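You operate a simulated robot arm through the tools that you are given. There is no shell and no other tool. Be economical: measure what you need, move in short steps, check, and stop when the job is done.

You are at the controls of a simulated two-armed robot. One attempt, no reset.

Task
Wipe up the spill on the table top by the fridge with the purple napkin and put it back.

It is judged by the outcome, as a careful person would: the job done as asked, and still so three seconds after it is handed in. It fails if anything else is knocked over, pushed out of place, dropped, spilled or broken. Flat cloth is picked up by pressing the open fingertips on it (5 to 10 N) and closing them slowly along it; thin cloth reads only 2 to 8 mm in the jaws.

Robot
Two 6-joint arms with two-finger parallel grippers on one trunk, on a base that drives. Base frame: it is fixed to the floor where the robot stands at the start and does not move with it; the origin is under the middle of the robot, x ahead of it, y to its left, z up; the surface under the hand at the start is at about z = 0.72. Lengths are in m, angles in degrees, forces in N, time in s.
The left shoulder is at the start at [-0.105, 0.177, 0.734], the right one opposite. With the tool pointing down near the work surface each hand reaches from about 0.1 to 0.7 m from the robot's upright axis, wherever it stands, measured 20 degrees to its own side. Payload 1.57 kg a hand.
Tool frame (each hand has its own): the origin (TCP) lies between the finger pads and is the grasp point; the fingertips stand 0.03 m ahead of it; z points along the fingers, y is the line along which they close. The gripper opens to 0.08 m. The fingers are 0.017 m wide and 0.012 m thick; the gripper's body (0.04 by 0.082 m) begins 0.08 m behind the TCP.
Orientation is told as [roll, pitch, yaw] about the base's x, y, z axes, in that order, counted from this pose: with the fingers straight down and closing along the base's y, the tool's x points along the base's -x, its y along +y and its z along -z.

Tools
- The arms move only by the tool move_arm. It takes "left_steps", "right_steps" or both (then of equal length, played together; a hand with none holds still); each is text: rows parted by semicolons, each of 7 numbers parted by spaces: the turn, a rotation vector about the tool's x, y, z in units of 90 degrees (1.0 is 90 degrees), then the shift along the tool's x, y, z in units of 500 mm (1.0 is 500 mm), then the finger opening in m, from 0 to 0.08. In form: wx wy wz x y z claw; .... A call has 1 to 12 rows; each row is the pose to reach, as a shift and turn from the pose commanded when the call began, along the tool's axes at that moment. A call with a number of a shift or a turn outside -1 to 1 is refused whole. Each row takes 0.2 s and may step no farther than 0.05 m and 8.6 degrees from the row before; otherwise, or with a gripper value out of range, the whole call is refused. A pose out of reach is approached as far as the arm can. The call stops where the force on the tool passes 40 N (or 10 N more than at its start, if that is more) or the arm is blocked; 0.2 s more then pass. Each finger travels about 0.072 m/s and halts on what it meets, pressing with about 33 N; the grip force reading is that of the motor and also rises with nothing between the fingers. The clock runs only during rows and for 0.2 s after the last one: add rows that repeat a pose to give the fingers time. The reply holds the time, the measured pose of the TCP, the force on the tool along the base axes, the opening and the grip force, in the units named above and with some noise, with the torque about the TCP (base axes, N m) and any sound that the robot's microphone picked up.
- Cameras (640 x 400 px; columns grow to the right, rows downward): "scene" is now at [0.0322, 0.0125, 1.4442]; the picture's right is [0.20, -0.98, 0.00], its down [-0.82, -0.17, -0.55] and it looks along [0.54, 0.11, -0.83] (base axes); focal length 289 px, centre (320, 200). "left" rides on the left gripper at [0.072, 0.007, -0.122] in its tool frame; the picture's right is [-0.09, 1.00, 0.00], its down [-0.84, -0.08, -0.54] and it looks along [-0.54, -0.05, 0.84] (tool axes); focal length 238 px, centre (320, 200). "right" rides on the right gripper at [0.072, -0.007, -0.122] in its tool frame; the picture's right is [0.09, 1.00, 0.00], its down [-0.84, 0.08, -0.54] and it looks along [-0.54, 0.05, 0.84] (tool axes); focal length 238 px, centre (320, 200). There is no depth. A picture from a camera that has moved, and an enlarged one, comes with that camera's place and axes in the base frame and with its lens.
- camera(camera): a new picture of that camera. No time passes.
- lift_body(by): slides the trunk up (or, below 0, down) by that many m; the arms and the scene camera ride with it, the base frame stays. It gives what a move gives, with no picture.
- base_move(legs): drives the robot by 1 to 6 legs, each [ahead, left, turn to the left] in m, m and degrees, along the robot's own axes; the way and the turn of a leg run together, so that a leg with both is an arc; at most 1.5 m and 180 degrees a leg. The arms and the cameras ride along, it lands a little off, and it stops where it bumps. It gives what a move gives.
- pan_tilt(pan, tilt): turns the head with the scene camera to pan (to the left, within 143 degrees either way) and tilt (down, from -29 to 69), counted from straight ahead of the robot. It gives what a move gives.
- zoom(camera, box): a new picture of the part [left, top, right, bottom] of that camera's present view, enlarged. No time passes.
- finish_job(): hands the job in; it is judged then, once.

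Go step by step. Nothing tells you exact positions but the pictures and the camera data: compare them with the known pose of the tool, close in by small moves and look again before you grip or let go. The budget is 120 turns and 100 pictures, counting those below and the enlarged ones. Unless the task says otherwise, let go and move clear before handing in, and close with one line.

The tools are called after "Request:" by a JSON object that holds its "op" and its "data". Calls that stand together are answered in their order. move_arm: Moves the arms, as the interface text tells. Its arguments: {"type":"object","properties":{"left_steps":{"type":"string"},"right_steps":{"type":"string"}},"required":[]} The other tools are called the same way: lift_body (by) slides the trunk up or down; base_move (legs) drives the base; pan_tilt (pan, tilt) turns the head that bears the scene camera; camera (camera) takes a picture; zoom (camera, box) takes an enlarged picture of a part of a camera's view; finish_job () hands the job in.

At the start:

```text
time_s: 0.0
left_tool_pos: [0.3734, 0.2598, 0.9662]
left_ee_rot: [-0.1, -0.1, 0.0]
left_contact_force: [0.2, 0.1, -0.6]
left_moment: [0.01, 0.04, 0.0]
left_gripper_width: 0.0801
left_finger_force: 0.1
right_tool_pos: [0.506, -0.1454, 0.9723]
right_ee_rot: [0.0, 0.1, 0.0]
right_contact_force: [0.3, 0.9, 0.1]
right_moment: [-0.01, -0.01, 0.0]
right_gripper_width: 0.0801
right_finger_force: 0.1
trunk travel left (down, up): [-0.175, 0.153]
robot x, y, heading: [-0.0007, 0.0003, 0.1]
head pan, tilt: [11.6, 56.6]
```

scene: 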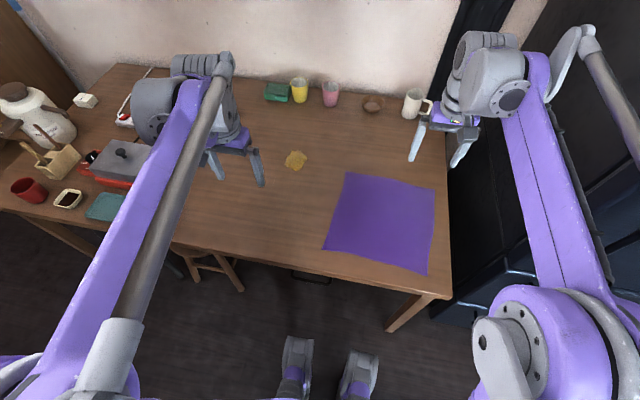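
right: 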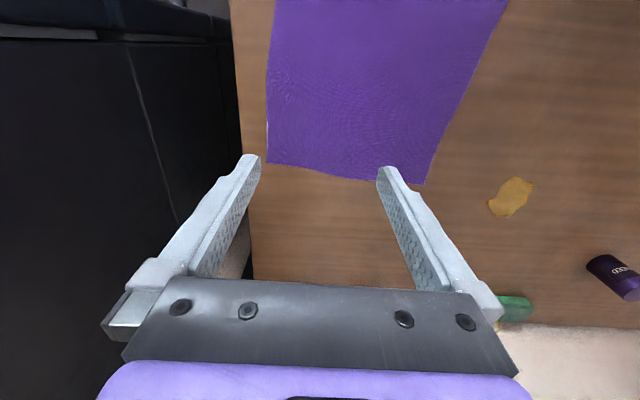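
left: 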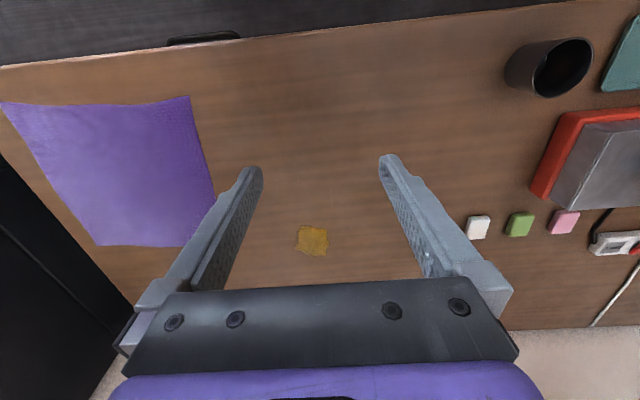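

The spill is at about (0.64, 0.22) and the napkin covers roughly x 0.34–0.63, y −0.23–0.05. The spill is near the reach limit, so I'll look down to check how much room there is to drive forward.

Request:
{"op": "pan_tilt", "data": {"pan": 0, "tilt": 69}}

Request:
{"op": "camera", "data": {"camera": "scene"}}

```text
time_s: 0.7
left_tool_pos: [0.3741, 0.2605, 0.9654]
left_ee_rot: [0.1, 0.0, 0.1]
left_contact_force: [0.6, 0.1, 0.9]
left_moment: [-0.02, 0.0, 0.03]
left_gripper_width: 0.0801
left_finger_force: 0.2
right_tool_pos: [0.5062, -0.1463, 0.9729]
right_ee_rot: [0.0, 0.0, -0.1]
right_contact_force: [0.2, -0.3, 0.2]
right_moment: [0.0, 0.03, -0.01]
right_gripper_width: 0.08
right_finger_force: 0.1
trunk travel left (down, up): [-0.175, 0.153]
robot x, y, heading: [0.0002, -0.0001, -0.2]
head pan, tilt: [0.0, 68.8]
```

```text
96 pictures are left
camera scene: at [0.0191, -0.0017, 1.4308], right [0.0, -1.0, 0.0], down [-0.93, 0.0, -0.36], along [0.36, 0.0, -0.93], focal length 289 px, centre (320, 200)
```

scene: 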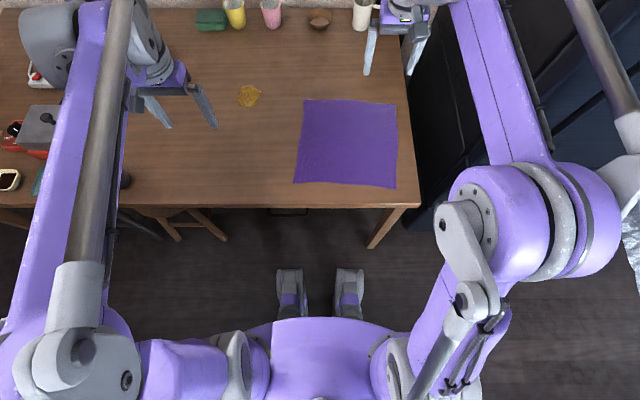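

There is room in front of the feet, but the right elbow is close to the fridge, so I won't drive for now. Next I'll bring both hands above the far part of the napkin, so I can hold it taut, wipe with the left side and bring it back exactly.

Request:
{"op": "move_arm", "data": {"left_steps": "0 0 0 -.045 -.058 .037 .06;0 0 0 -.09 -.116 .074 .06;0 0 0 -.135 -.173 .11 .06;0 0 0 -.18 -.231 .147 .06;0 0 0 -.223 -.289 .183 .06;0 0 0 -.268 -.347 .22 .06;0 0 0 -.313 -.404 .257 .06;0 0 0 -.357 -.462 .293 .06;0 0 0 -.402 -.52 .33 .06;0 0 0 -.402 -.52 .33 .06", "right_steps": "0 0 0 -.015 -.004 .038 .06;0 0 0 -.03 -.008 .077 .06;0 0 0 -.046 -.013 .115 .06;0 0 0 -.061 -.017 .154 .06;0 0 0 -.077 -.021 .192 .06;0 0 0 -.092 -.025 .23 .06;0 0 0 -.107 -.03 .27 .06;0 0 0 -.123 -.034 .31 .06;0 0 0 -.138 -.038 .346 .06;0 0 0 -.138 -.038 .346 .06"}}

Request:
{"op": "camera", "data": {"camera": "scene"}}

Request:
{"op": "camera", "data": {"camera": "left"}}

Request:
{"op": "camera", "data": {"camera": "right"}}

```text
time_s: 2.9
left_tool_pos: [0.5738, -0.0001, 0.7982]
left_ee_rot: [0.0, 0.1, 0.0]
left_contact_force: [-0.4, 0.4, 1.1]
left_moment: [-0.03, -0.03, 0.0]
left_gripper_width: 0.0602
left_finger_force: 0.0
right_tool_pos: [0.5758, -0.1659, 0.7991]
right_ee_rot: [0.0, 0.0, -0.1]
right_contact_force: [-0.2, 0.4, -0.3]
right_moment: [0.01, 0.0, -0.01]
right_gripper_width: 0.0602
right_finger_force: 0.0
trunk travel left (down, up): [-0.175, 0.153]
robot x, y, heading: [-0.0002, 0.001, -0.1]
head pan, tilt: [0.0, 68.8]
```

```text
95 pictures are left
camera scene: at [0.0183, -0.0013, 1.4308], right [0.0, -1.0, 0.0], down [-0.93, 0.0, -0.36], along [0.36, 0.0, -0.93], focal length 289 px, centre (320, 200)
```

scene: 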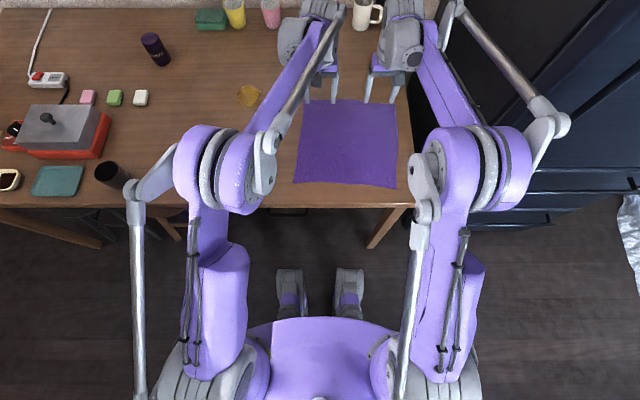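

```text
94 pictures are left
camera left: at [0.5015, 0.0062, 0.9214], right [0.09, 1.0, 0.0], down [0.84, -0.08, 0.54], along [0.54, -0.05, -0.84], focal length 238 px, centre (320, 200)
```

left: 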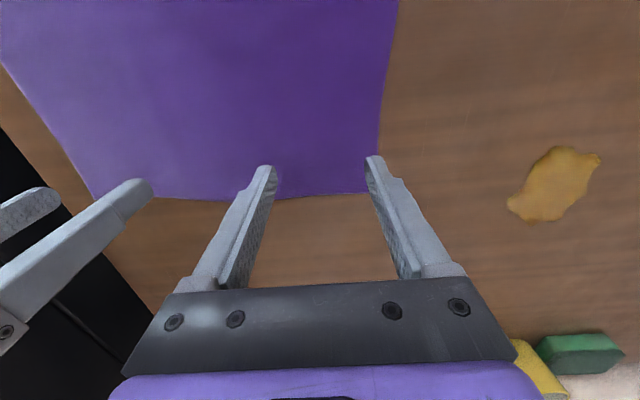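

```text
93 pictures are left
camera right: at [0.5026, -0.1709, 0.9196], right [-0.09, 1.0, 0.0], down [0.84, 0.08, 0.54], along [0.54, 0.05, -0.84], focal length 238 px, centre (320, 200)
```

right: 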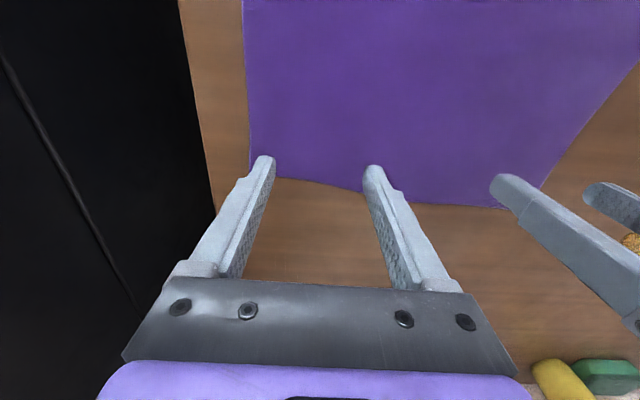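

The hands are above the cloth's far corners (0.627, 0.040) and (0.606, −0.227), both inside the edges. Next I'll shift the left hand slightly inward and descend to just above the cloth.

Request:
{"op": "move_arm", "data": {"left_steps": "0 0 0 0 -.024 0 .06;0 0 0 0 -.024 .04 .06;0 0 0 0 -.024 .08 .06;0 0 0 0 -.024 .088 .06;0 0 0 0 -.024 .088 .06", "right_steps": "0 0 0 0 .006 0 .06;0 0 0 0 .006 .04 .06;0 0 0 0 .006 .08 .06;0 0 0 0 .006 .09 .06;0 0 0 0 .006 .09 .06"}}

Request:
{"op": "camera", "data": {"camera": "left"}}

```text
time_s: 4.1
left_tool_pos: [0.5754, -0.0128, 0.756]
left_ee_rot: [0.1, 0.0, 0.0]
left_contact_force: [0.1, -0.1, -0.6]
left_moment: [0.0, -0.01, 0.02]
left_gripper_width: 0.0601
left_finger_force: 0.0
right_tool_pos: [0.5761, -0.1629, 0.7546]
right_ee_rot: [0.1, 0.0, 0.1]
right_contact_force: [-0.6, -1.0, -0.7]
right_moment: [-0.03, -0.04, -0.01]
right_gripper_width: 0.06
right_finger_force: 0.2
trunk travel left (down, up): [-0.175, 0.153]
robot x, y, heading: [-0.0008, -0.0002, 0.1]
head pan, tilt: [0.0, 68.8]
```

```text
92 pictures are left
camera left: at [0.5037, -0.0059, 0.8781], right [0.09, 1.0, 0.0], down [0.84, -0.08, 0.54], along [0.54, -0.05, -0.84], focal length 238 px, centre (320, 200)
```

left: 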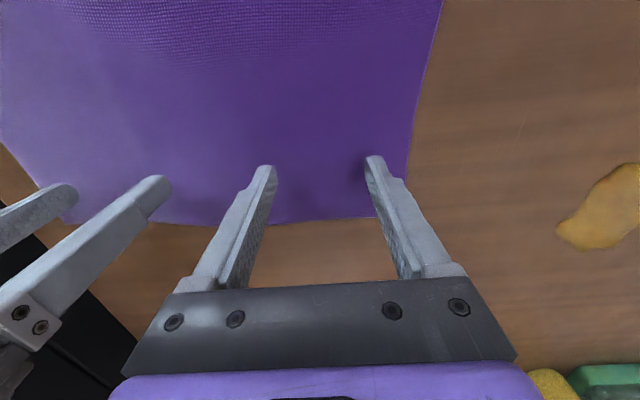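

Both fingertips are a few mm above the cloth. I'll lower in small steps until the contact force shows.

Request:
{"op": "move_arm", "data": {"left_steps": "0 0 0 0 0 .006 .06;0 0 0 0 0 .010 .06;0 0 0 0 0 .010 .06", "right_steps": "0 0 0 0 0 .004 .06;0 0 0 0 0 .008 .06;0 0 0 0 0 .008 .06"}}

```text
time_s: 4.9
left_tool_pos: [0.575, -0.0127, 0.7521]
left_ee_rot: [-0.1, 0.0, 0.0]
left_contact_force: [-0.2, 0.2, 0.2]
left_moment: [0.0, 0.0, -0.01]
left_gripper_width: 0.0599
left_finger_force: 0.0
right_tool_pos: [0.5759, -0.1618, 0.7502]
right_ee_rot: [0.1, 0.1, -0.1]
right_contact_force: [2.1, -1.2, 11.3]
right_moment: [0.07, -0.07, 0.0]
right_gripper_width: 0.0596
right_finger_force: 0.0
trunk travel left (down, up): [-0.175, 0.153]
robot x, y, heading: [0.0012, 0.0012, -0.2]
head pan, tilt: [0.0, 68.8]
```

The right hand is in contact at 11 N and the left is not quite touching. I'll lower the left about 1.5 mm and ease the right slightly.

Request:
{"op": "move_arm", "data": {"left_steps": "0 0 0 0 0 .002 .06;0 0 0 0 0 .003 .06;0 0 0 0 0 .003 .06", "right_steps": "0 0 0 0 0 -.0005 .06;0 0 0 0 0 -.0005 .06;0 0 0 0 0 -.0005 .06"}}

```text
time_s: 5.7
left_tool_pos: [0.5752, -0.0126, 0.7504]
left_ee_rot: [0.0, -0.1, 0.0]
left_contact_force: [4.7, -0.4, 20.9]
left_moment: [-0.1, -0.1, -0.02]
left_gripper_width: 0.06
left_finger_force: 0.0
right_tool_pos: [0.5758, -0.1618, 0.752]
right_ee_rot: [0.0, -0.1, 0.0]
right_contact_force: [0.9, -0.5, 4.6]
right_moment: [0.01, -0.04, -0.01]
right_gripper_width: 0.0598
right_finger_force: 0.0
trunk travel left (down, up): [-0.175, 0.153]
robot x, y, heading: [0.002, 0.0023, -0.1]
head pan, tilt: [0.0, 68.8]
```

Left is a bit heavy at 21 N, so I'll ease it and then close both grippers slowly.

Request:
{"op": "move_arm", "data": {"left_steps": "0 0 0 0 0 -.001 .06;0 0 0 0 0 -.001 .055;0 0 0 0 0 -.001 .05;0 0 0 0 0 -.001 .045;0 0 0 0 0 -.001 .04;0 0 0 0 0 -.001 .034;0 0 0 0 0 -.001 .028;0 0 0 0 0 -.001 .022;0 0 0 0 0 -.001 .016;0 0 0 0 0 -.001 .01;0 0 0 0 0 -.001 .004;0 0 0 0 0 -.001 0", "right_steps": "0 0 0 0 0 .0003 .06;0 0 0 0 0 .0003 .055;0 0 0 0 0 .0003 .05;0 0 0 0 0 .0003 .045;0 0 0 0 0 .0003 .04;0 0 0 0 0 .0003 .034;0 0 0 0 0 .0003 .028;0 0 0 0 0 .0003 .022;0 0 0 0 0 .0003 .016;0 0 0 0 0 .0003 .01;0 0 0 0 0 .0003 .004;0 0 0 0 0 .0003 0"}}

Request:
{"op": "camera", "data": {"camera": "left"}}

Request:
{"op": "camera", "data": {"camera": "right"}}

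```text
time_s: 8.3
left_tool_pos: [0.5739, -0.0137, 0.7517]
left_ee_rot: [0.0, -0.1, 0.0]
left_contact_force: [-0.9, -5.6, 7.0]
left_moment: [-0.13, -0.01, -0.04]
left_gripper_width: 0.0019
left_finger_force: 23.1
right_tool_pos: [0.5758, -0.1627, 0.7504]
right_ee_rot: [0.0, -0.1, 0.0]
right_contact_force: [-0.2, 2.8, 13.9]
right_moment: [0.04, -0.02, 0.0]
right_gripper_width: 0.006
right_finger_force: 25.8
trunk travel left (down, up): [-0.175, 0.153]
robot x, y, heading: [-0.0015, -0.0004, -0.1]
head pan, tilt: [0.0, 68.8]
```

```text
91 pictures are left
camera left: at [0.5023, -0.0063, 0.8734], right [0.09, 1.0, 0.0], down [0.84, -0.08, 0.54], along [0.54, -0.05, -0.84], focal length 238 px, centre (320, 200)
```

left: 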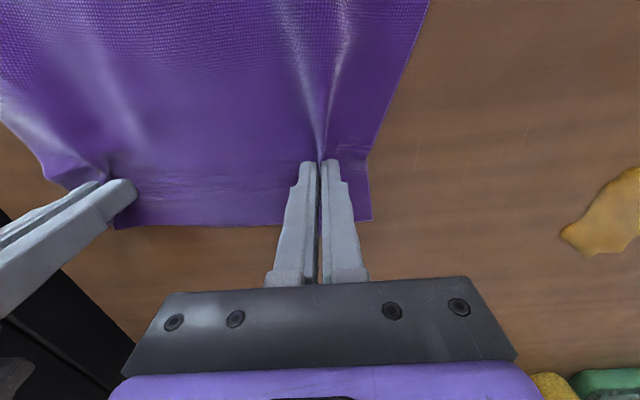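

```text
90 pictures are left
camera right: at [0.5023, -0.1681, 0.8717], right [-0.09, 1.0, 0.0], down [0.84, 0.08, 0.54], along [0.54, 0.05, -0.84], focal length 238 px, centre (320, 200)
```

right: 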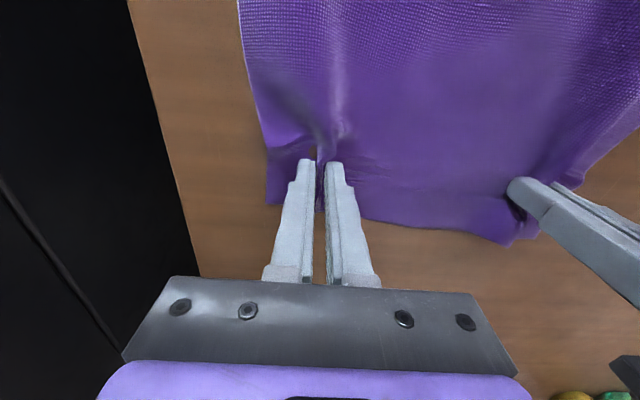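

Both hands hold a fold of cloth. I'll lift 2 cm and check the grips before carrying.

Request:
{"op": "move_arm", "data": {"left_steps": "0 0 0 0 0 -.02 0;0 0 0 0 0 -.04 0;0 0 0 0 0 -.04 0", "right_steps": "0 0 0 0 0 -.02 0;0 0 0 0 0 -.04 0;0 0 0 0 0 -.04 0"}}

Request:
{"op": "camera", "data": {"camera": "left"}}

Request:
{"op": "camera", "data": {"camera": "right"}}

```text
time_s: 9.1
left_tool_pos: [0.5758, -0.0108, 0.7705]
left_ee_rot: [0.0, 0.0, 0.0]
left_contact_force: [-0.2, -2.8, -0.6]
left_moment: [-0.08, -0.01, -0.03]
left_gripper_width: 0.0018
left_finger_force: 23.9
right_tool_pos: [0.577, -0.1615, 0.7704]
right_ee_rot: [0.1, 0.0, 0.1]
right_contact_force: [1.0, 3.6, -0.2]
right_moment: [0.08, -0.01, -0.04]
right_gripper_width: 0.0055
right_finger_force: 25.5
trunk travel left (down, up): [-0.175, 0.153]
robot x, y, heading: [0.0011, -0.0019, -0.0]
head pan, tilt: [0.0, 68.8]
```

```text
89 pictures are left
camera left: at [0.5029, -0.0051, 0.8923], right [0.09, 1.0, 0.0], down [0.84, -0.08, 0.54], along [0.54, -0.05, -0.84], focal length 238 px, centre (320, 200)
```

left: 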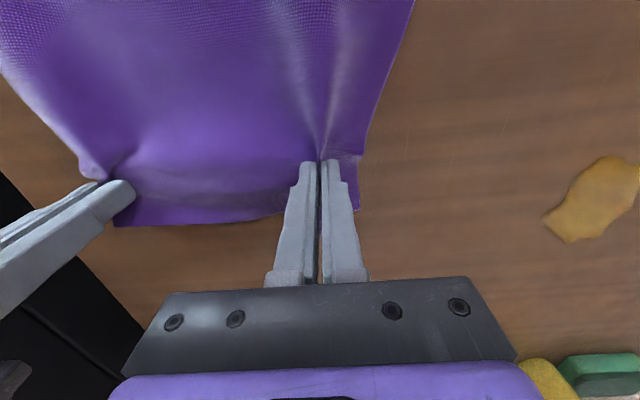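

```text
88 pictures are left
camera right: at [0.5037, -0.168, 0.8911], right [-0.09, 1.0, 0.0], down [0.84, 0.08, 0.54], along [0.54, 0.05, -0.84], focal length 238 px, centre (320, 200)
```

right: 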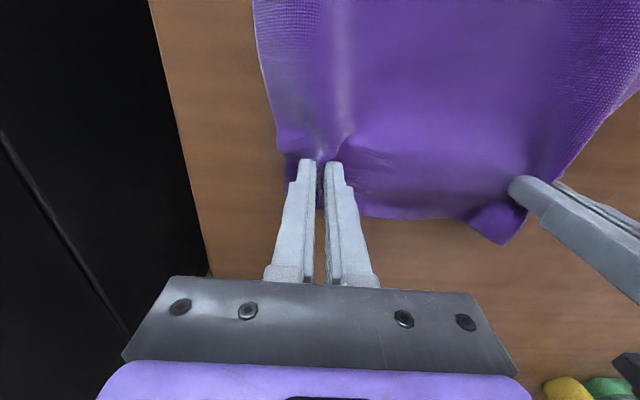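

The grips hold and the cloth is lifted and taut. Now I'll carry both hands together to the edge of the spill.

Request:
{"op": "move_arm", "data": {"left_steps": "0 0 0 -.02 .065 0 0;0 0 0 -.04 .13 0 0;0 0 0 -.062 .196 0 0;0 0 0 -.083 .261 0 0;0 0 0 -.104 .327 0 0;0 0 0 -.124 .392 0 0;0 0 0 -.124 .392 0 0", "right_steps": "0 0 0 -.02 .072 0 0;0 0 0 -.04 .138 0 0;0 0 0 -.062 .204 0 0;0 0 0 -.083 .269 0 0;0 0 0 -.104 .335 0 0;0 0 0 -.124 .402 0 0;0 0 0 -.124 .402 0 0"}}

Request:
{"op": "camera", "data": {"camera": "left"}}

Request:
{"op": "camera", "data": {"camera": "scene"}}

```text
time_s: 10.7
left_tool_pos: [0.6369, 0.1838, 0.7703]
left_ee_rot: [0.1, -0.1, 0.0]
left_contact_force: [-1.3, -0.3, 1.1]
left_moment: [0.02, 0.01, -0.01]
left_gripper_width: 0.002
left_finger_force: 23.5
right_tool_pos: [0.638, 0.0375, 0.7708]
right_ee_rot: [0.0, 0.1, 0.1]
right_contact_force: [0.1, -0.7, -0.3]
right_moment: [0.0, 0.03, 0.0]
right_gripper_width: 0.0051
right_finger_force: 25.5
trunk travel left (down, up): [-0.175, 0.153]
robot x, y, heading: [-0.0016, -0.0016, -0.3]
head pan, tilt: [0.0, 68.8]
```

```text
87 pictures are left
camera left: at [0.5659, 0.1899, 0.8926], right [0.09, 1.0, 0.0], down [0.84, -0.08, 0.54], along [0.54, -0.05, -0.84], focal length 238 px, centre (320, 200)
```

left: 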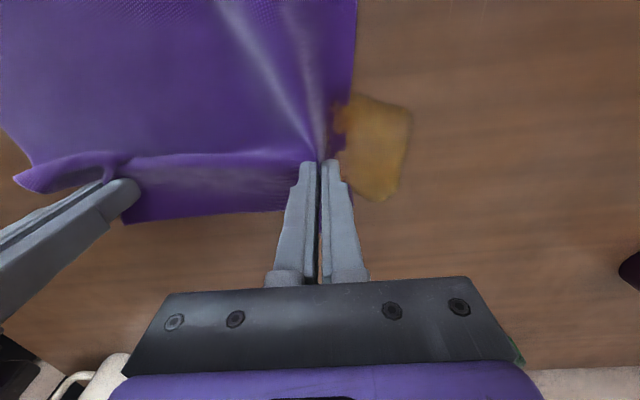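

```text
86 pictures are left
camera scene: at [0.0186, -0.0024, 1.4308], right [0.0, -1.0, 0.0], down [-0.93, 0.0, -0.36], along [0.36, 0.0, -0.93], focal length 289 px, centre (320, 200)
```

scene: 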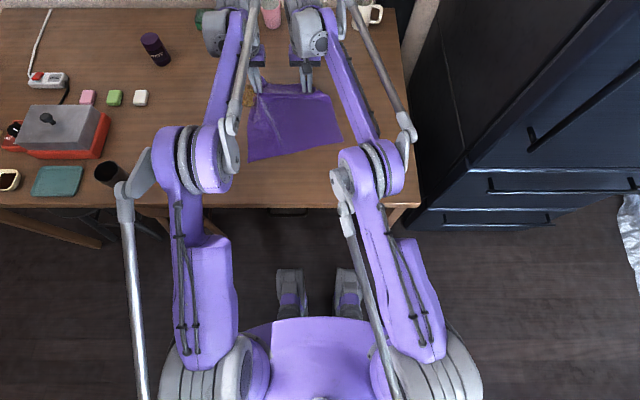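

The cloth's edge is already soaking up the spill, which spans about x 0.595–0.68, y 0.195–0.26. Next I'll lower the left hand to press the cloth on the table.

Request:
{"op": "move_arm", "data": {"left_steps": "0 0 0 0 0 .02 0;0 0 0 0 0 .036 0;0 0 0 0 0 .039 0;0 0 0 0 0 .039 0", "right_steps": "0 0 0 0 0 .015 0;0 0 0 0 0 .028 0;0 0 0 0 0 .028 0;0 0 0 0 0 .028 0"}}

```text
time_s: 11.7
left_tool_pos: [0.6364, 0.1846, 0.7512]
left_ee_rot: [0.0, -0.2, 0.0]
left_contact_force: [2.0, 2.8, 13.0]
left_moment: [0.05, -0.08, 0.04]
left_gripper_width: 0.0022
left_finger_force: 23.4
right_tool_pos: [0.6368, 0.0394, 0.7573]
right_ee_rot: [0.0, 0.0, 0.0]
right_contact_force: [0.1, 0.7, 0.3]
right_moment: [0.0, 0.01, 0.0]
right_gripper_width: 0.005
right_finger_force: 25.3
trunk travel left (down, up): [-0.175, 0.153]
robot x, y, heading: [0.0006, 0.0017, 0.1]
head pan, tilt: [0.0, 68.8]
```

Pressing at 13 N. Now I'll wipe across to the left with both hands together.

Request:
{"op": "move_arm", "data": {"left_steps": "0 0 0 0 .04 -.001 0;0 0 0 0 .08 -.001 0;0 0 0 0 .12 -.001 0;0 0 0 0 .16 -.001 0;0 0 0 0 .18 -.001 0;0 0 0 0 .18 -.001 0", "right_steps": "0 0 0 0 .04 0 0;0 0 0 0 .08 0 0;0 0 0 0 .12 0 0;0 0 0 0 .16 0 0;0 0 0 0 .18 0 0;0 0 0 0 .18 0 0"}}

Request:
{"op": "camera", "data": {"camera": "left"}}

Request:
{"op": "camera", "data": {"camera": "right"}}

```text
time_s: 13.1
left_tool_pos: [0.6344, 0.2704, 0.7505]
left_ee_rot: [-0.1, 0.0, 0.0]
left_contact_force: [-3.6, -24.8, 17.7]
left_moment: [-0.77, 0.13, -0.1]
left_gripper_width: 0.0019
left_finger_force: 23.5
right_tool_pos: [0.6168, 0.1166, 0.7547]
right_ee_rot: [0.2, -0.2, 0.0]
right_contact_force: [3.8, 17.9, 0.3]
right_moment: [0.49, -0.14, -0.11]
right_gripper_width: 0.0065
right_finger_force: 26.3
right hand out of reach, approached as far as the arm can: row 2, 3, 4, 5, 6
trunk travel left (down, up): [-0.175, 0.153]
robot x, y, heading: [-0.0035, -0.004, 0.0]
head pan, tilt: [0.0, 68.8]
```

```text
85 pictures are left
camera left: at [0.563, 0.2782, 0.8738], right [0.09, 1.0, 0.0], down [0.84, -0.08, 0.54], along [0.54, -0.05, -0.84], focal length 238 px, centre (320, 200)
```

left: 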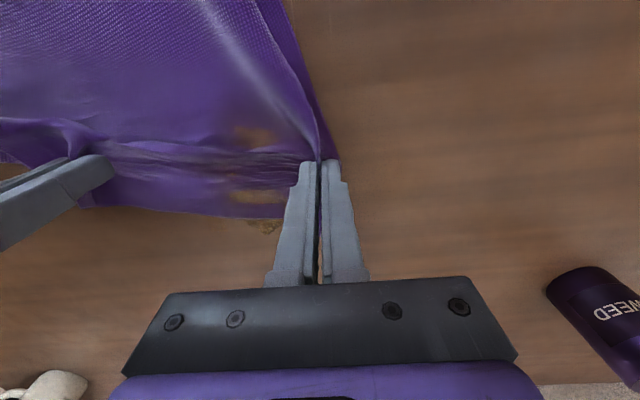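

```text
84 pictures are left
camera right: at [0.5434, 0.1107, 0.8749], right [-0.09, 1.0, 0.0], down [0.84, 0.08, 0.54], along [0.54, 0.05, -0.84], focal length 238 px, centre (320, 200)
```

right: 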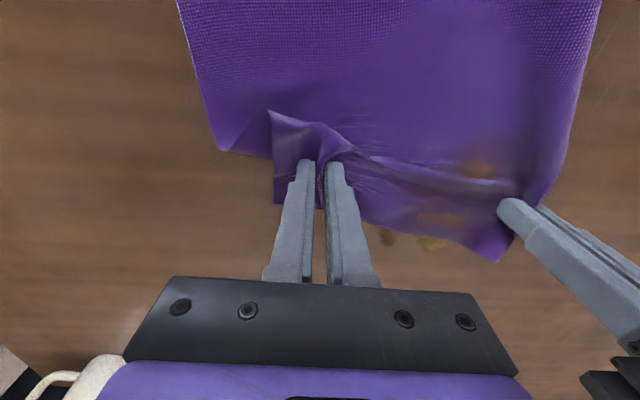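

Most of the spill is taken up; a small remnant is left at about (0.685, 0.22), at the edge of reach. I'll ease the tension and tilt the left fingers forward a bit to reach it.

Request:
{"op": "move_arm", "data": {"left_steps": "0 0 0 0 -.03 -.012 0;-.0 -.05 0 -.03 -.06 -.012 0;0 -.11 0 -.06 -.09 -.012 0;0 -.167 0 -.09 -.11 -.012 0;0 -.167 0 -.09 -.11 -.012 0", "right_steps": "0 0 0 0 -.03 0 0;0 0 0 0 -.06 0 0;0 0 0 0 -.09 0 0;0 0 0 0 -.11 0 0;0 0 0 0 -.11 0 0"}}

Request:
{"op": "camera", "data": {"camera": "left"}}

Request:
{"op": "camera", "data": {"camera": "right"}}

```text
time_s: 14.3
left_tool_pos: [0.681, 0.2153, 0.7581]
left_ee_rot: [-0.2, -14.9, -0.2]
left_contact_force: [-18.9, -34.0, -1.0]
left_moment: [-1.0, 0.61, -0.43]
left_gripper_width: 0.0026
left_finger_force: 23.6
right_tool_pos: [0.6177, 0.0634, 0.7534]
right_ee_rot: [0.3, -0.1, 0.0]
right_contact_force: [19.3, 34.1, 1.1]
right_moment: [1.08, -0.58, -0.27]
right_gripper_width: 0.002
right_finger_force: 23.7
trunk travel left (down, up): [-0.175, 0.153]
robot x, y, heading: [-0.0006, -0.0, -0.1]
head pan, tilt: [0.0, 68.8]
```

```text
83 pictures are left
camera left: at [0.5805, 0.2226, 0.8572], right [0.09, 1.0, 0.02], down [0.67, -0.08, 0.74], along [0.74, -0.06, -0.67], focal length 238 px, centre (320, 200)
```

left: 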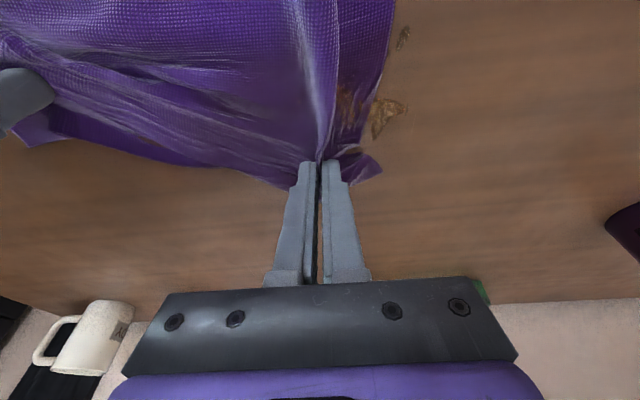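

```text
82 pictures are left
camera right: at [0.5447, 0.0582, 0.8735], right [-0.09, 1.0, 0.01], down [0.83, 0.08, 0.55], along [0.54, 0.06, -0.84], focal length 238 px, centre (320, 200)
```

right: 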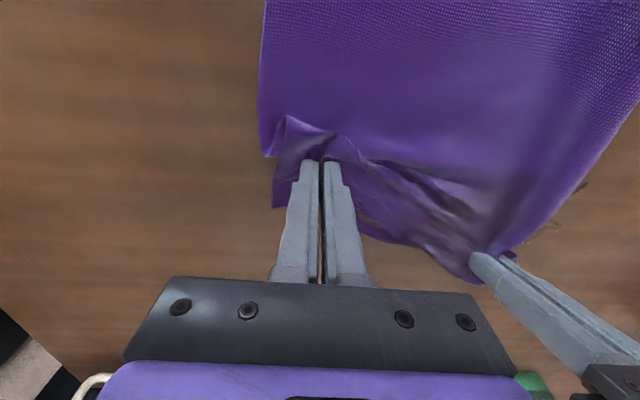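

The tension between the hands is too high at about 39 N. I'll bring the right hand closer and lower the left onto the table.

Request:
{"op": "move_arm", "data": {"left_steps": "0 0 0 0 0 0 0;0 0 0 .0015 0 .005 0;0 0 0 .0028 0 .0106 0;0 0 0 .0028 0 .0106 0", "right_steps": "0 0 0 -.008 .02 -.005 0;0 0 0 -.016 .04 -.01 0;0 0 0 -.016 .04 -.01 0;0 0 0 -.016 .04 -.01 0"}}

```text
time_s: 15.3
left_tool_pos: [0.6815, 0.2205, 0.7533]
left_ee_rot: [0.2, -15.2, -0.1]
left_contact_force: [-1.8, -2.0, 3.2]
left_moment: [-0.07, 0.08, -0.04]
left_gripper_width: 0.0021
left_finger_force: 23.1
right_tool_pos: [0.6248, 0.0813, 0.7591]
right_ee_rot: [-0.1, 0.0, 0.1]
right_contact_force: [3.0, 3.7, -0.8]
right_moment: [0.1, -0.03, -0.04]
right_gripper_width: 0.0019
right_finger_force: 22.9
trunk travel left (down, up): [-0.175, 0.153]
robot x, y, heading: [0.0027, -0.0007, 0.1]
head pan, tilt: [0.0, 68.8]
```

Tension is gone and the contact is light. I'll make a wiping stroke left over the remnants and back, with the right hand following.

Request:
{"op": "move_arm", "data": {"left_steps": "0 0 0 0 .025 .0015 0;0 0 0 0 .05 .0015 0;0 0 0 0 .075 .0015 0;0 0 0 0 .1 .0015 0;0 0 0 .03 .1 -.0065 0;0 0 0 .058 .1 -.014 0;0 0 0 .058 .06 -.014 0;0 0 0 .058 .02 -.014 0;0 0 0 .058 -.02 -.014 0;0 0 0 .058 -.06 -.014 0;0 0 0 .058 -.06 -.014 0", "right_steps": "0 0 0 0 .02 0 0;0 0 0 .01 .045 0 0;0 0 0 .02 .065 0 0;0 0 0 .03 .075 0 0;0 0 0 .04 .075 0 0;0 0 0 .06 .075 0 0;0 0 0 .06 .05 0 0;0 0 0 .06 .01 0 0;0 0 0 .06 -.03 0 0;0 0 0 .06 -.07 0 0;0 0 0 .06 -.07 0 0"}}

Request:
{"op": "camera", "data": {"camera": "left"}}

Request:
{"op": "camera", "data": {"camera": "right"}}

```text
time_s: 17.7
left_tool_pos: [0.6512, 0.1878, 0.7517]
left_ee_rot: [0.0, -15.1, -0.1]
left_contact_force: [-4.5, -2.0, 20.4]
left_moment: [-0.02, 0.15, -0.13]
left_gripper_width: 0.0022
left_finger_force: 23.6
right_tool_pos: [0.5929, 0.0461, 0.7582]
right_ee_rot: [0.0, -0.1, 0.0]
right_contact_force: [4.4, 8.0, 0.0]
right_moment: [0.3, -0.12, -0.11]
right_gripper_width: 0.0017
right_finger_force: 23.5
trunk travel left (down, up): [-0.175, 0.153]
robot x, y, heading: [-0.0006, 0.0006, -0.3]
head pan, tilt: [0.0, 68.8]
```

```text
81 pictures are left
camera left: at [0.55, 0.1948, 0.8514], right [0.09, 1.0, 0.02], down [0.67, -0.08, 0.74], along [0.74, -0.05, -0.67], focal length 238 px, centre (320, 200)
```

left: 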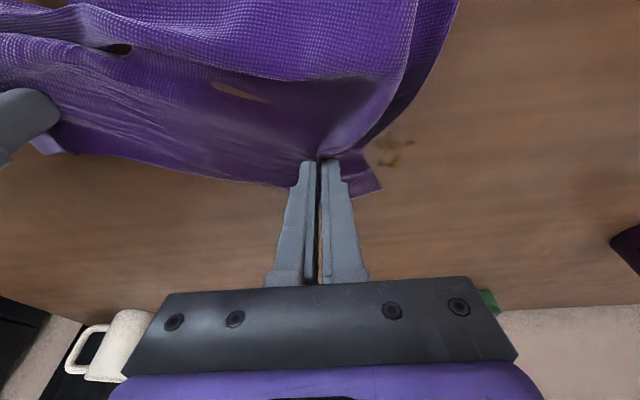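

```text
80 pictures are left
camera right: at [0.5209, 0.0404, 0.88], right [-0.09, 1.0, 0.0], down [0.84, 0.08, 0.54], along [0.54, 0.05, -0.84], focal length 238 px, centre (320, 200)
```

right: 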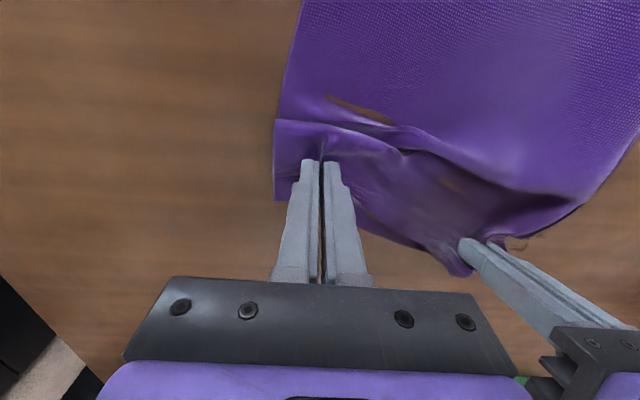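

Only a faint trace is left at about (0.658, 0.234). I'll make two more strokes over it.

Request:
{"op": "move_arm", "data": {"left_steps": "0 0 0 -.019 .04 .005 0;0 0 0 -.019 .08 .005 0;0 0 0 -.019 .12 .005 0;0 0 0 -.019 .15 .005 0;0 0 0 -.019 .11 .005 0;0 0 0 -.019 .07 .005 0;0 0 0 -.01 .07 .0025 0;0 0 0 0 .11 0 0;0 0 0 0 .15 0 0;0 0 0 0 .11 0 0;0 0 0 0 .06 0 0;0 0 0 0 0 0 0", "right_steps": "0 0 0 0 .045 0 0;0 0 0 0 .085 0 0;0 0 0 0 .12 0 0;0 0 0 0 .15 0 0;0 0 0 0 .11 0 0;0 0 0 0 .07 0 0;0 0 0 0 .07 0 0;0 0 0 0 .11 0 0;0 0 0 0 .15 0 0;0 0 0 0 .11 0 0;0 0 0 0 .06 0 0;0 0 0 0 .0 0 0"}}

Request:
{"op": "camera", "data": {"camera": "left"}}

```text
time_s: 20.3
left_tool_pos: [0.6526, 0.1892, 0.7545]
left_ee_rot: [0.0, -15.0, 0.0]
left_contact_force: [-4.4, -8.7, 0.5]
left_moment: [-0.26, 0.16, -0.12]
left_gripper_width: 0.0018
left_finger_force: 24.0
right_tool_pos: [0.5958, 0.0464, 0.7601]
right_ee_rot: [0.1, 0.0, 0.1]
right_contact_force: [5.5, 7.8, 0.5]
right_moment: [0.26, -0.17, -0.08]
right_gripper_width: 0.0018
right_finger_force: 23.6
trunk travel left (down, up): [-0.175, 0.153]
robot x, y, heading: [-0.0019, 0.001, 0.1]
head pan, tilt: [0.0, 68.8]
```

```text
79 pictures are left
camera left: at [0.5522, 0.1954, 0.8529], right [0.09, 1.0, 0.02], down [0.67, -0.08, 0.74], along [0.74, -0.05, -0.67], focal length 238 px, centre (320, 200)
```

left: 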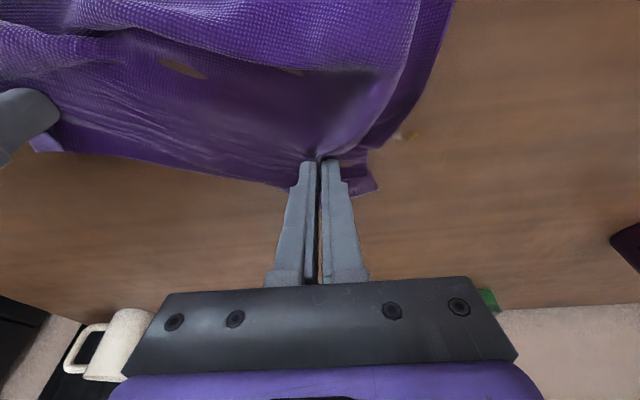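

It looks nearly clean. I'll carry the cloth part way back to uncover the area and inspect it.

Request:
{"op": "move_arm", "data": {"left_steps": "0 0 0 .01 0 -.02 0;0 0 0 .02 -.06 -.035 0;0 0 0 .035 -.12 -.035 0;0 0 0 .053 -.18 -.035 0;0 0 0 .053 -.18 -.035 0", "right_steps": "0 0 0 0 .005 -.01 0;0 0 0 -.005 -.06 -.02 0;0 0 0 -.01 -.12 -.02 0;0 0 0 -.01 -.18 -.02 0;0 0 0 -.01 -.18 -.02 0"}}

Request:
{"op": "camera", "data": {"camera": "left"}}

Request:
{"op": "camera", "data": {"camera": "scene"}}

```text
time_s: 21.5
left_tool_pos: [0.6234, 0.1017, 0.7622]
left_ee_rot: [0.0, -15.0, 0.0]
left_contact_force: [0.6, -0.3, 0.5]
left_moment: [0.0, -0.01, 0.0]
left_gripper_width: 0.0019
left_finger_force: 24.0
right_tool_pos: [0.6006, -0.0438, 0.7694]
right_ee_rot: [-0.1, 0.0, 0.0]
right_contact_force: [0.8, -0.2, 0.3]
right_moment: [-0.02, 0.06, 0.0]
right_gripper_width: 0.0015
right_finger_force: 23.8
trunk travel left (down, up): [-0.175, 0.153]
robot x, y, heading: [-0.0019, -0.003, -0.0]
head pan, tilt: [0.0, 68.8]
```

```text
78 pictures are left
camera left: at [0.523, 0.107, 0.8616], right [0.09, 1.0, 0.02], down [0.67, -0.08, 0.74], along [0.74, -0.05, -0.67], focal length 238 px, centre (320, 200)
```

left: 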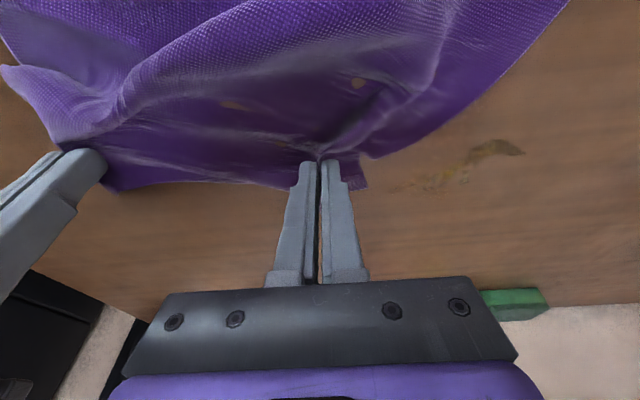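

```text
77 pictures are left
camera scene: at [0.0192, -0.001, 1.4308], right [0.0, -1.0, 0.0], down [-0.93, 0.0, -0.36], along [0.36, 0.0, -0.93], focal length 289 px, centre (320, 200)
```

scene: 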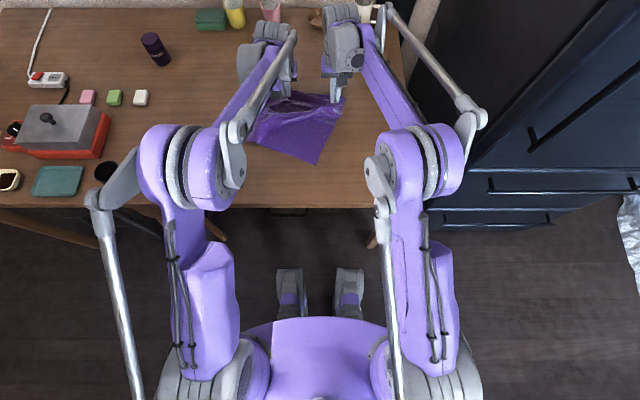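

A thin residue band remains from about (0.673, 0.174) to (0.635, 0.245). I'll go back to its start and press down for another pass.

Request:
{"op": "move_arm", "data": {"left_steps": "0 0 0 -.019 .05 .0 0;0 0 0 -.038 .1 .0 0;0 0 0 -.057 .146 .016 0;0 0 0 -.057 .146 .034 0;0 0 0 -.057 .146 .034 0", "right_steps": "0 0 0 -.017 .055 0 0;0 0 0 -.034 .11 0 0;0 0 0 -.049 .156 .009 0;0 0 0 -.049 .156 .009 0;0 0 0 -.049 .156 .009 0"}}

Request:
{"op": "camera", "data": {"camera": "left"}}

```text
time_s: 22.7
left_tool_pos: [0.655, 0.173, 0.7525]
left_ee_rot: [0.0, -15.1, 0.0]
left_contact_force: [1.7, 0.8, 2.9]
left_moment: [0.02, -0.01, -0.01]
left_gripper_width: 0.0019
left_finger_force: 23.8
right_tool_pos: [0.6242, 0.0354, 0.7644]
right_ee_rot: [0.0, 0.0, 0.0]
right_contact_force: [0.7, -0.3, 0.0]
right_moment: [-0.03, 0.0, 0.0]
right_gripper_width: 0.0016
right_finger_force: 24.1
trunk travel left (down, up): [-0.175, 0.153]
robot x, y, heading: [-0.0011, 0.0012, -0.0]
head pan, tilt: [0.0, 68.8]
```

```text
76 pictures are left
camera left: at [0.5543, 0.1789, 0.8524], right [0.09, 1.0, 0.02], down [0.67, -0.08, 0.74], along [0.74, -0.05, -0.67], focal length 238 px, centre (320, 200)
```

left: 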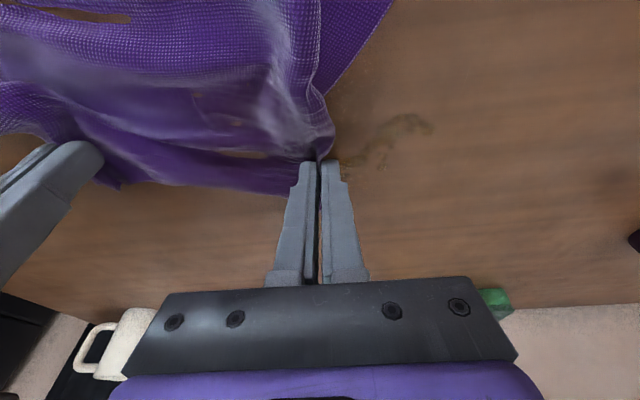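

Contact is light. I'll press a bit more and stroke along the residue band out, back and out again.

Request:
{"op": "move_arm", "data": {"left_steps": "0 0 0 0 .03 .002 0;0 0 0 .015 .08 -.002 0;0 0 0 .03 .13 -.006 0;0 0 0 .045 .17 -.01 0;0 0 0 .03 .13 -.006 0;0 0 0 .015 .08 -.002 0;0 0 0 0 .03 .002 0;0 0 0 -.015 .03 .006 0;0 0 0 -.01 .08 .005 0;0 0 0 0 .13 .002 0;0 0 0 .01 .17 -.0006 0;0 0 0 .01 .17 -.0006 0", "right_steps": "0 0 0 0 .035 0 0;0 0 0 .015 .085 0 0;0 0 0 .03 .13 0 0;0 0 0 .045 .16 0 0;0 0 0 .03 .13 0 0;0 0 0 .015 .08 0 0;0 0 0 0 .035 0 0;0 0 0 0 .035 0 0;0 0 0 .015 .085 0 0;0 0 0 .03 .13 0 0;0 0 0 .03 .16 0 0;0 0 0 .03 .16 0 0"}}

Request:
{"op": "camera", "data": {"camera": "left"}}

```text
time_s: 25.3
left_tool_pos: [0.6483, 0.256, 0.7522]
left_ee_rot: [0.1, -15.1, 0.0]
left_contact_force: [3.0, -7.4, 18.5]
left_moment: [-0.29, -0.07, 0.04]
left_gripper_width: 0.0018
left_finger_force: 23.5
right_tool_pos: [0.6093, 0.1167, 0.7645]
right_ee_rot: [0.2, -0.1, 0.1]
right_contact_force: [1.0, 0.5, 0.2]
right_moment: [-0.02, -0.02, -0.01]
right_gripper_width: 0.0015
right_finger_force: 23.8
trunk travel left (down, up): [-0.175, 0.153]
robot x, y, heading: [0.0018, -0.0031, 0.1]
head pan, tilt: [0.0, 68.8]
```

```text
75 pictures are left
camera left: at [0.5475, 0.263, 0.8517], right [0.09, 1.0, 0.03], down [0.67, -0.08, 0.74], along [0.74, -0.05, -0.67], focal length 238 px, centre (320, 200)
```

left: 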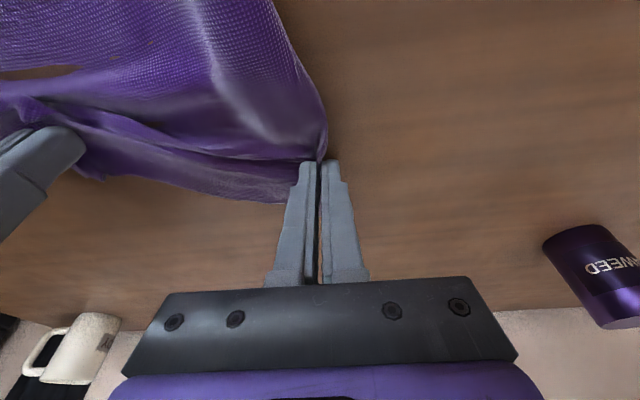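

That side is clean. I'll stroke back with pressure, then lift and move aside to check.

Request:
{"op": "move_arm", "data": {"left_steps": "0 0 0 0 -.05 0 0;0 0 0 0 -.1 0 0;0 0 0 0 -.15 0 0;0 0 0 0 -.18 0 0;0 0 0 0 -.18 -.02 0;0 0 0 .015 -.24 -.03 0;0 0 0 .03 -.3 -.035 0;0 0 0 .045 -.36 -.04 0;0 0 0 .045 -.36 -.04 0", "right_steps": "0 0 0 0 -.045 0 0;0 0 0 0 -.095 0 0;0 0 0 0 -.145 0 0;0 0 0 0 -.175 0 0;0 0 0 0 -.175 0 0;0 0 0 0 -.235 0 0;0 0 0 0 -.3 0 0;0 0 0 0 -.36 0 0;0 0 0 0 -.36 0 0"}}

Request:
{"op": "camera", "data": {"camera": "left"}}

Request:
{"op": "camera", "data": {"camera": "scene"}}

```text
time_s: 27.3
left_tool_pos: [0.622, 0.0764, 0.765]
left_ee_rot: [0.0, -15.0, 0.0]
left_contact_force: [-0.4, 0.7, 0.5]
left_moment: [0.02, -0.02, -0.01]
left_gripper_width: 0.0019
left_finger_force: 23.3
right_tool_pos: [0.6105, -0.066, 0.764]
right_ee_rot: [0.0, 0.0, -0.1]
right_contact_force: [0.1, 0.3, -0.1]
right_moment: [-0.02, 0.01, -0.01]
right_gripper_width: 0.0018
right_finger_force: 23.5
trunk travel left (down, up): [-0.175, 0.153]
robot x, y, heading: [0.0003, -0.0021, -0.1]
head pan, tilt: [0.0, 68.8]
```

```text
74 pictures are left
camera left: at [0.5205, 0.0827, 0.864], right [0.09, 1.0, 0.02], down [0.67, -0.08, 0.74], along [0.74, -0.05, -0.67], focal length 238 px, centre (320, 200)
```

left: 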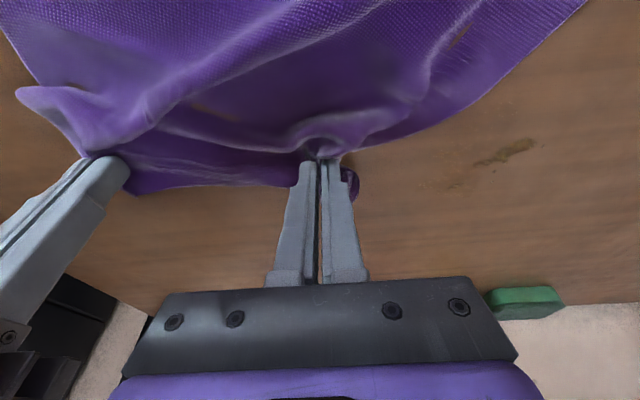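

```text
73 pictures are left
camera scene: at [0.0192, -0.001, 1.4308], right [0.0, -1.0, 0.0], down [-0.93, 0.0, -0.36], along [0.36, 0.0, -0.93], focal length 289 px, centre (320, 200)
```

scene: 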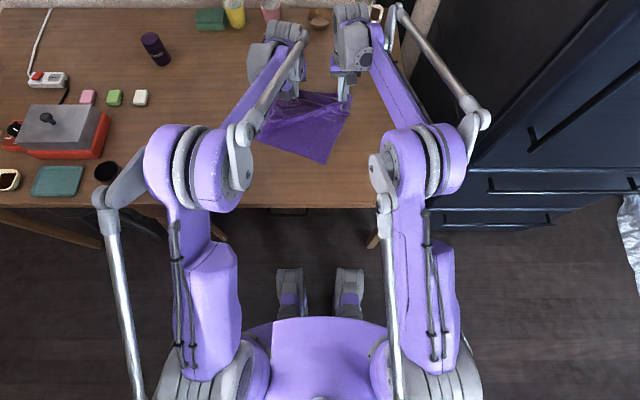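

Residue remains at about x 0.633–0.652, y 0.20–0.235, plus a faint mark at (0.672, 0.176). My strokes passed slightly beyond it, so I'll go back and raster several x lines.

Request:
{"op": "move_arm", "data": {"left_steps": "0 0 0 -.03 .06 .01 0;0 0 0 -.06 .12 .018 0;0 0 0 -.09 .178 .03 0;0 0 0 -.09 .178 .05 0;0 0 0 -.09 .178 .0525 0;0 0 0 -.09 .178 .0525 0", "right_steps": "0 0 0 -.01 .065 0 0;0 0 0 -.02 .13 0 0;0 0 0 -.029 .186 0 0;0 0 0 -.029 .186 0 0;0 0 0 -.029 .186 0 0;0 0 0 -.029 .186 0 0"}}

```text
time_s: 28.7
left_tool_pos: [0.6726, 0.1666, 0.7523]
left_ee_rot: [0.1, -15.3, -0.1]
left_contact_force: [2.5, 3.2, 21.5]
left_moment: [0.03, -0.08, -0.03]
left_gripper_width: 0.002
left_finger_force: 24.0
right_tool_pos: [0.6227, 0.0281, 0.7649]
right_ee_rot: [0.0, -0.1, 0.0]
right_contact_force: [0.4, 0.2, -0.8]
right_moment: [0.05, 0.01, 0.0]
right_gripper_width: 0.0016
right_finger_force: 24.0
trunk travel left (down, up): [-0.175, 0.153]
robot x, y, heading: [0.0008, 0.0013, -0.2]
head pan, tilt: [0.0, 68.8]
```

Request:
{"op": "move_arm", "data": {"left_steps": "0 0 0 0 .04 0 0;0 0 0 .019 .06 -.005 0;0 0 0 .0425 .06 -.0114 0;0 0 0 .0425 .11 -.0114 0;0 0 0 .0425 .16 -.0114 0;0 0 0 .0657 .16 -.0176 0;0 0 0 .0657 .11 -.0176 0;0 0 0 .0657 .05 -.0176 0;0 0 0 .085 .05 -.0228 0;0 0 0 .085 .11 -.0228 0;0 0 0 .085 .16 -.0228 0;0 0 0 .0657 .12 -.0176 0", "right_steps": "0 0 0 0 .04 0 0;0 0 0 .01 .06 0 0;0 0 0 .02 .06 0 0;0 0 0 .025 .11 0 0;0 0 0 .03 .155 0 0;0 0 0 .03 .155 0 0;0 0 0 .03 .11 0 0;0 0 0 .03 .05 0 0;0 0 0 .03 .05 0 0;0 0 0 .03 .11 0 0;0 0 0 .03 .155 0 0;0 0 0 .03 .12 0 0"}}

Request:
{"op": "camera", "data": {"camera": "left"}}

```text
time_s: 31.3
left_tool_pos: [0.6367, 0.2276, 0.7518]
left_ee_rot: [0.1, -15.1, 0.2]
left_contact_force: [-4.0, 9.2, 21.0]
left_moment: [0.14, 0.13, -0.06]
left_gripper_width: 0.0018
left_finger_force: 23.7
right_tool_pos: [0.6074, 0.0889, 0.7648]
right_ee_rot: [0.0, -0.2, 0.1]
right_contact_force: [0.6, -0.5, 0.1]
right_moment: [0.03, -0.02, 0.0]
right_gripper_width: 0.0017
right_finger_force: 23.6
trunk travel left (down, up): [-0.175, 0.153]
robot x, y, heading: [0.0003, 0.0004, -0.1]
head pan, tilt: [0.0, 68.8]
```

```text
72 pictures are left
camera left: at [0.5364, 0.2334, 0.8517], right [0.09, 1.0, 0.03], down [0.67, -0.08, 0.74], along [0.74, -0.05, -0.67], focal length 238 px, centre (320, 200)
```

left: 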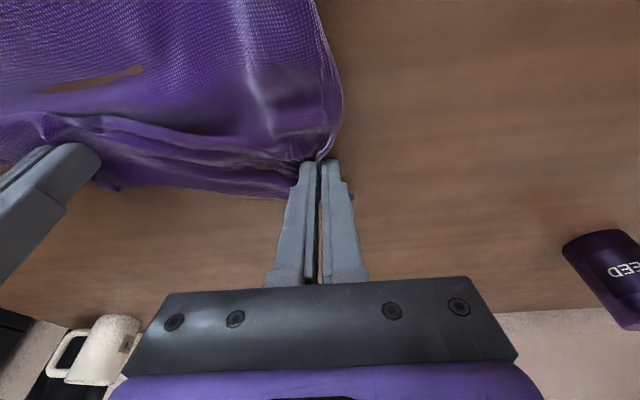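

Now I'll move aside again to inspect, still stroking on the way back.

Request:
{"op": "move_arm", "data": {"left_steps": "0 0 0 -.01 -.04 .0026 0;0 0 0 -.02 -.09 .005 0;0 0 0 -.03 -.12 .007 0;0 0 0 -.03 -.12 -.015 0;0 0 0 -.015 -.18 -.03 0;0 0 0 0 -.24 -.04 0;0 0 0 .02 -.3 -.04 0;0 0 0 .02 -.36 -.04 0;0 0 0 .02 -.36 -.04 0", "right_steps": "0 0 0 0 -.04 0 0;0 0 0 0 -.085 0 0;0 0 0 0 -.12 0 0;0 0 0 0 -.12 0 0;0 0 0 0 -.18 0 0;0 0 0 0 -.24 0 0;0 0 0 0 -.3 0 0;0 0 0 0 -.36 0 0;0 0 0 0 -.36 0 0"}}

Request:
{"op": "camera", "data": {"camera": "left"}}

```text
time_s: 33.3
left_tool_pos: [0.624, 0.0468, 0.7688]
left_ee_rot: [0.0, -15.0, 0.0]
left_contact_force: [0.0, 0.7, 0.5]
left_moment: [0.0, -0.02, 0.01]
left_gripper_width: 0.0018
left_finger_force: 23.8
right_tool_pos: [0.6079, -0.0923, 0.7646]
right_ee_rot: [0.0, 0.0, 0.0]
right_contact_force: [0.4, -0.2, 0.0]
right_moment: [0.0, -0.01, -0.01]
right_gripper_width: 0.0016
right_finger_force: 23.4
trunk travel left (down, up): [-0.175, 0.153]
robot x, y, heading: [-0.0011, 0.0042, 0.1]
head pan, tilt: [0.0, 68.8]
```

```text
71 pictures are left
camera left: at [0.5239, 0.0529, 0.8688], right [0.09, 1.0, 0.02], down [0.67, -0.08, 0.74], along [0.74, -0.05, -0.67], focal length 238 px, centre (320, 200)
```

left: 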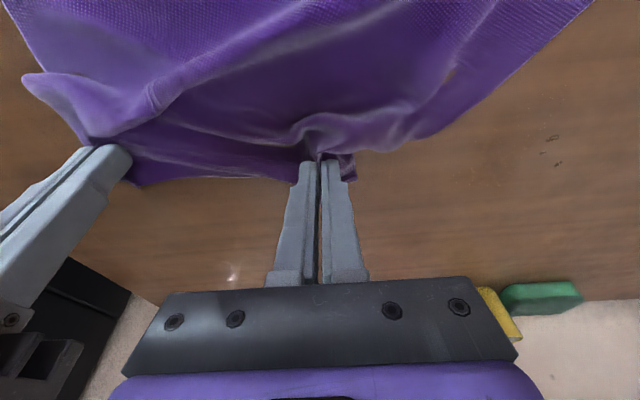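

Request:
{"op": "zoom", "data": {"camera": "left", "box": [400, 80, 640, 230]}}

Request:
{"op": "zoom", "data": {"camera": "scene", "box": [200, 50, 360, 150]}}

```text
2.67 times, centred on (520, 155) of left
camera zoom: at [0.5239, 0.0529, 0.8688], right [0.09, 1.0, 0.02], down [0.67, -0.08, 0.74], along [0.74, -0.05, -0.67], focal length 636 px, centre (-213, 320)
```

zoom: 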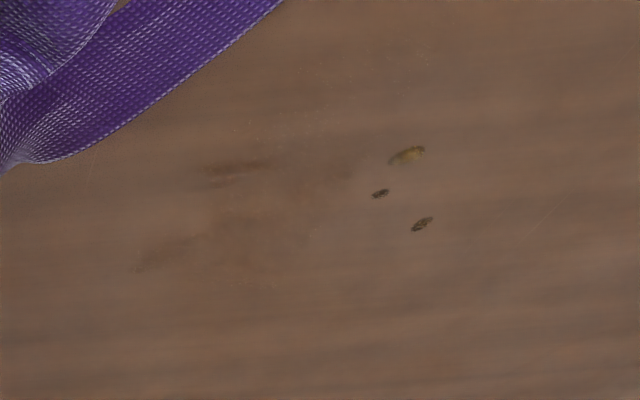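

```text
4.00 times, centred on (280, 100) of scene
camera zoom: at [0.019, -0.0011, 1.4308], right [0.0, -1.0, 0.0], down [-0.93, 0.0, -0.36], along [0.36, 0.0, -0.93], focal length 1155 px, centre (480, 600)
```

zoom: 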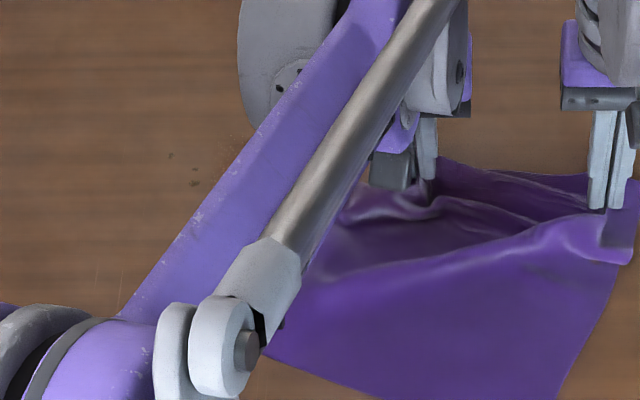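

Only three tiny specks are left, at about (0.639, 0.219), (0.652, 0.220) and (0.666, 0.240). One more focused pass should clear them.

Request:
{"op": "move_arm", "data": {"left_steps": "0 0 0 -.02 .08 .005 0;0 0 0 -.04 .16 .01 0;0 0 0 -.06 .24 .016 0;0 0 0 -.08 .306 .035 0;0 0 0 -.08 .306 .0555 0;0 0 0 -.08 .306 .057 0", "right_steps": "0 0 0 -.005 .085 0 0;0 0 0 -.01 .165 0 0;0 0 0 -.02 .245 0 0;0 0 0 -.02 .314 0 0;0 0 0 -.02 .314 0 0;0 0 0 -.02 .314 0 0"}}

```text
time_s: 34.7
left_tool_pos: [0.6687, 0.1986, 0.7532]
left_ee_rot: [0.0, -15.2, 0.0]
left_contact_force: [-0.8, 0.2, 2.1]
left_moment: [0.0, 0.01, -0.05]
left_gripper_width: 0.0022
left_finger_force: 24.0
right_tool_pos: [0.6163, 0.0635, 0.7645]
right_ee_rot: [0.0, 0.0, 0.1]
right_contact_force: [-0.4, 0.3, 0.8]
right_moment: [0.01, -0.02, -0.05]
right_gripper_width: 0.0017
right_finger_force: 23.2
trunk travel left (down, up): [-0.175, 0.153]
robot x, y, heading: [0.003, -0.0027, -0.4]
head pan, tilt: [0.0, 68.8]
```

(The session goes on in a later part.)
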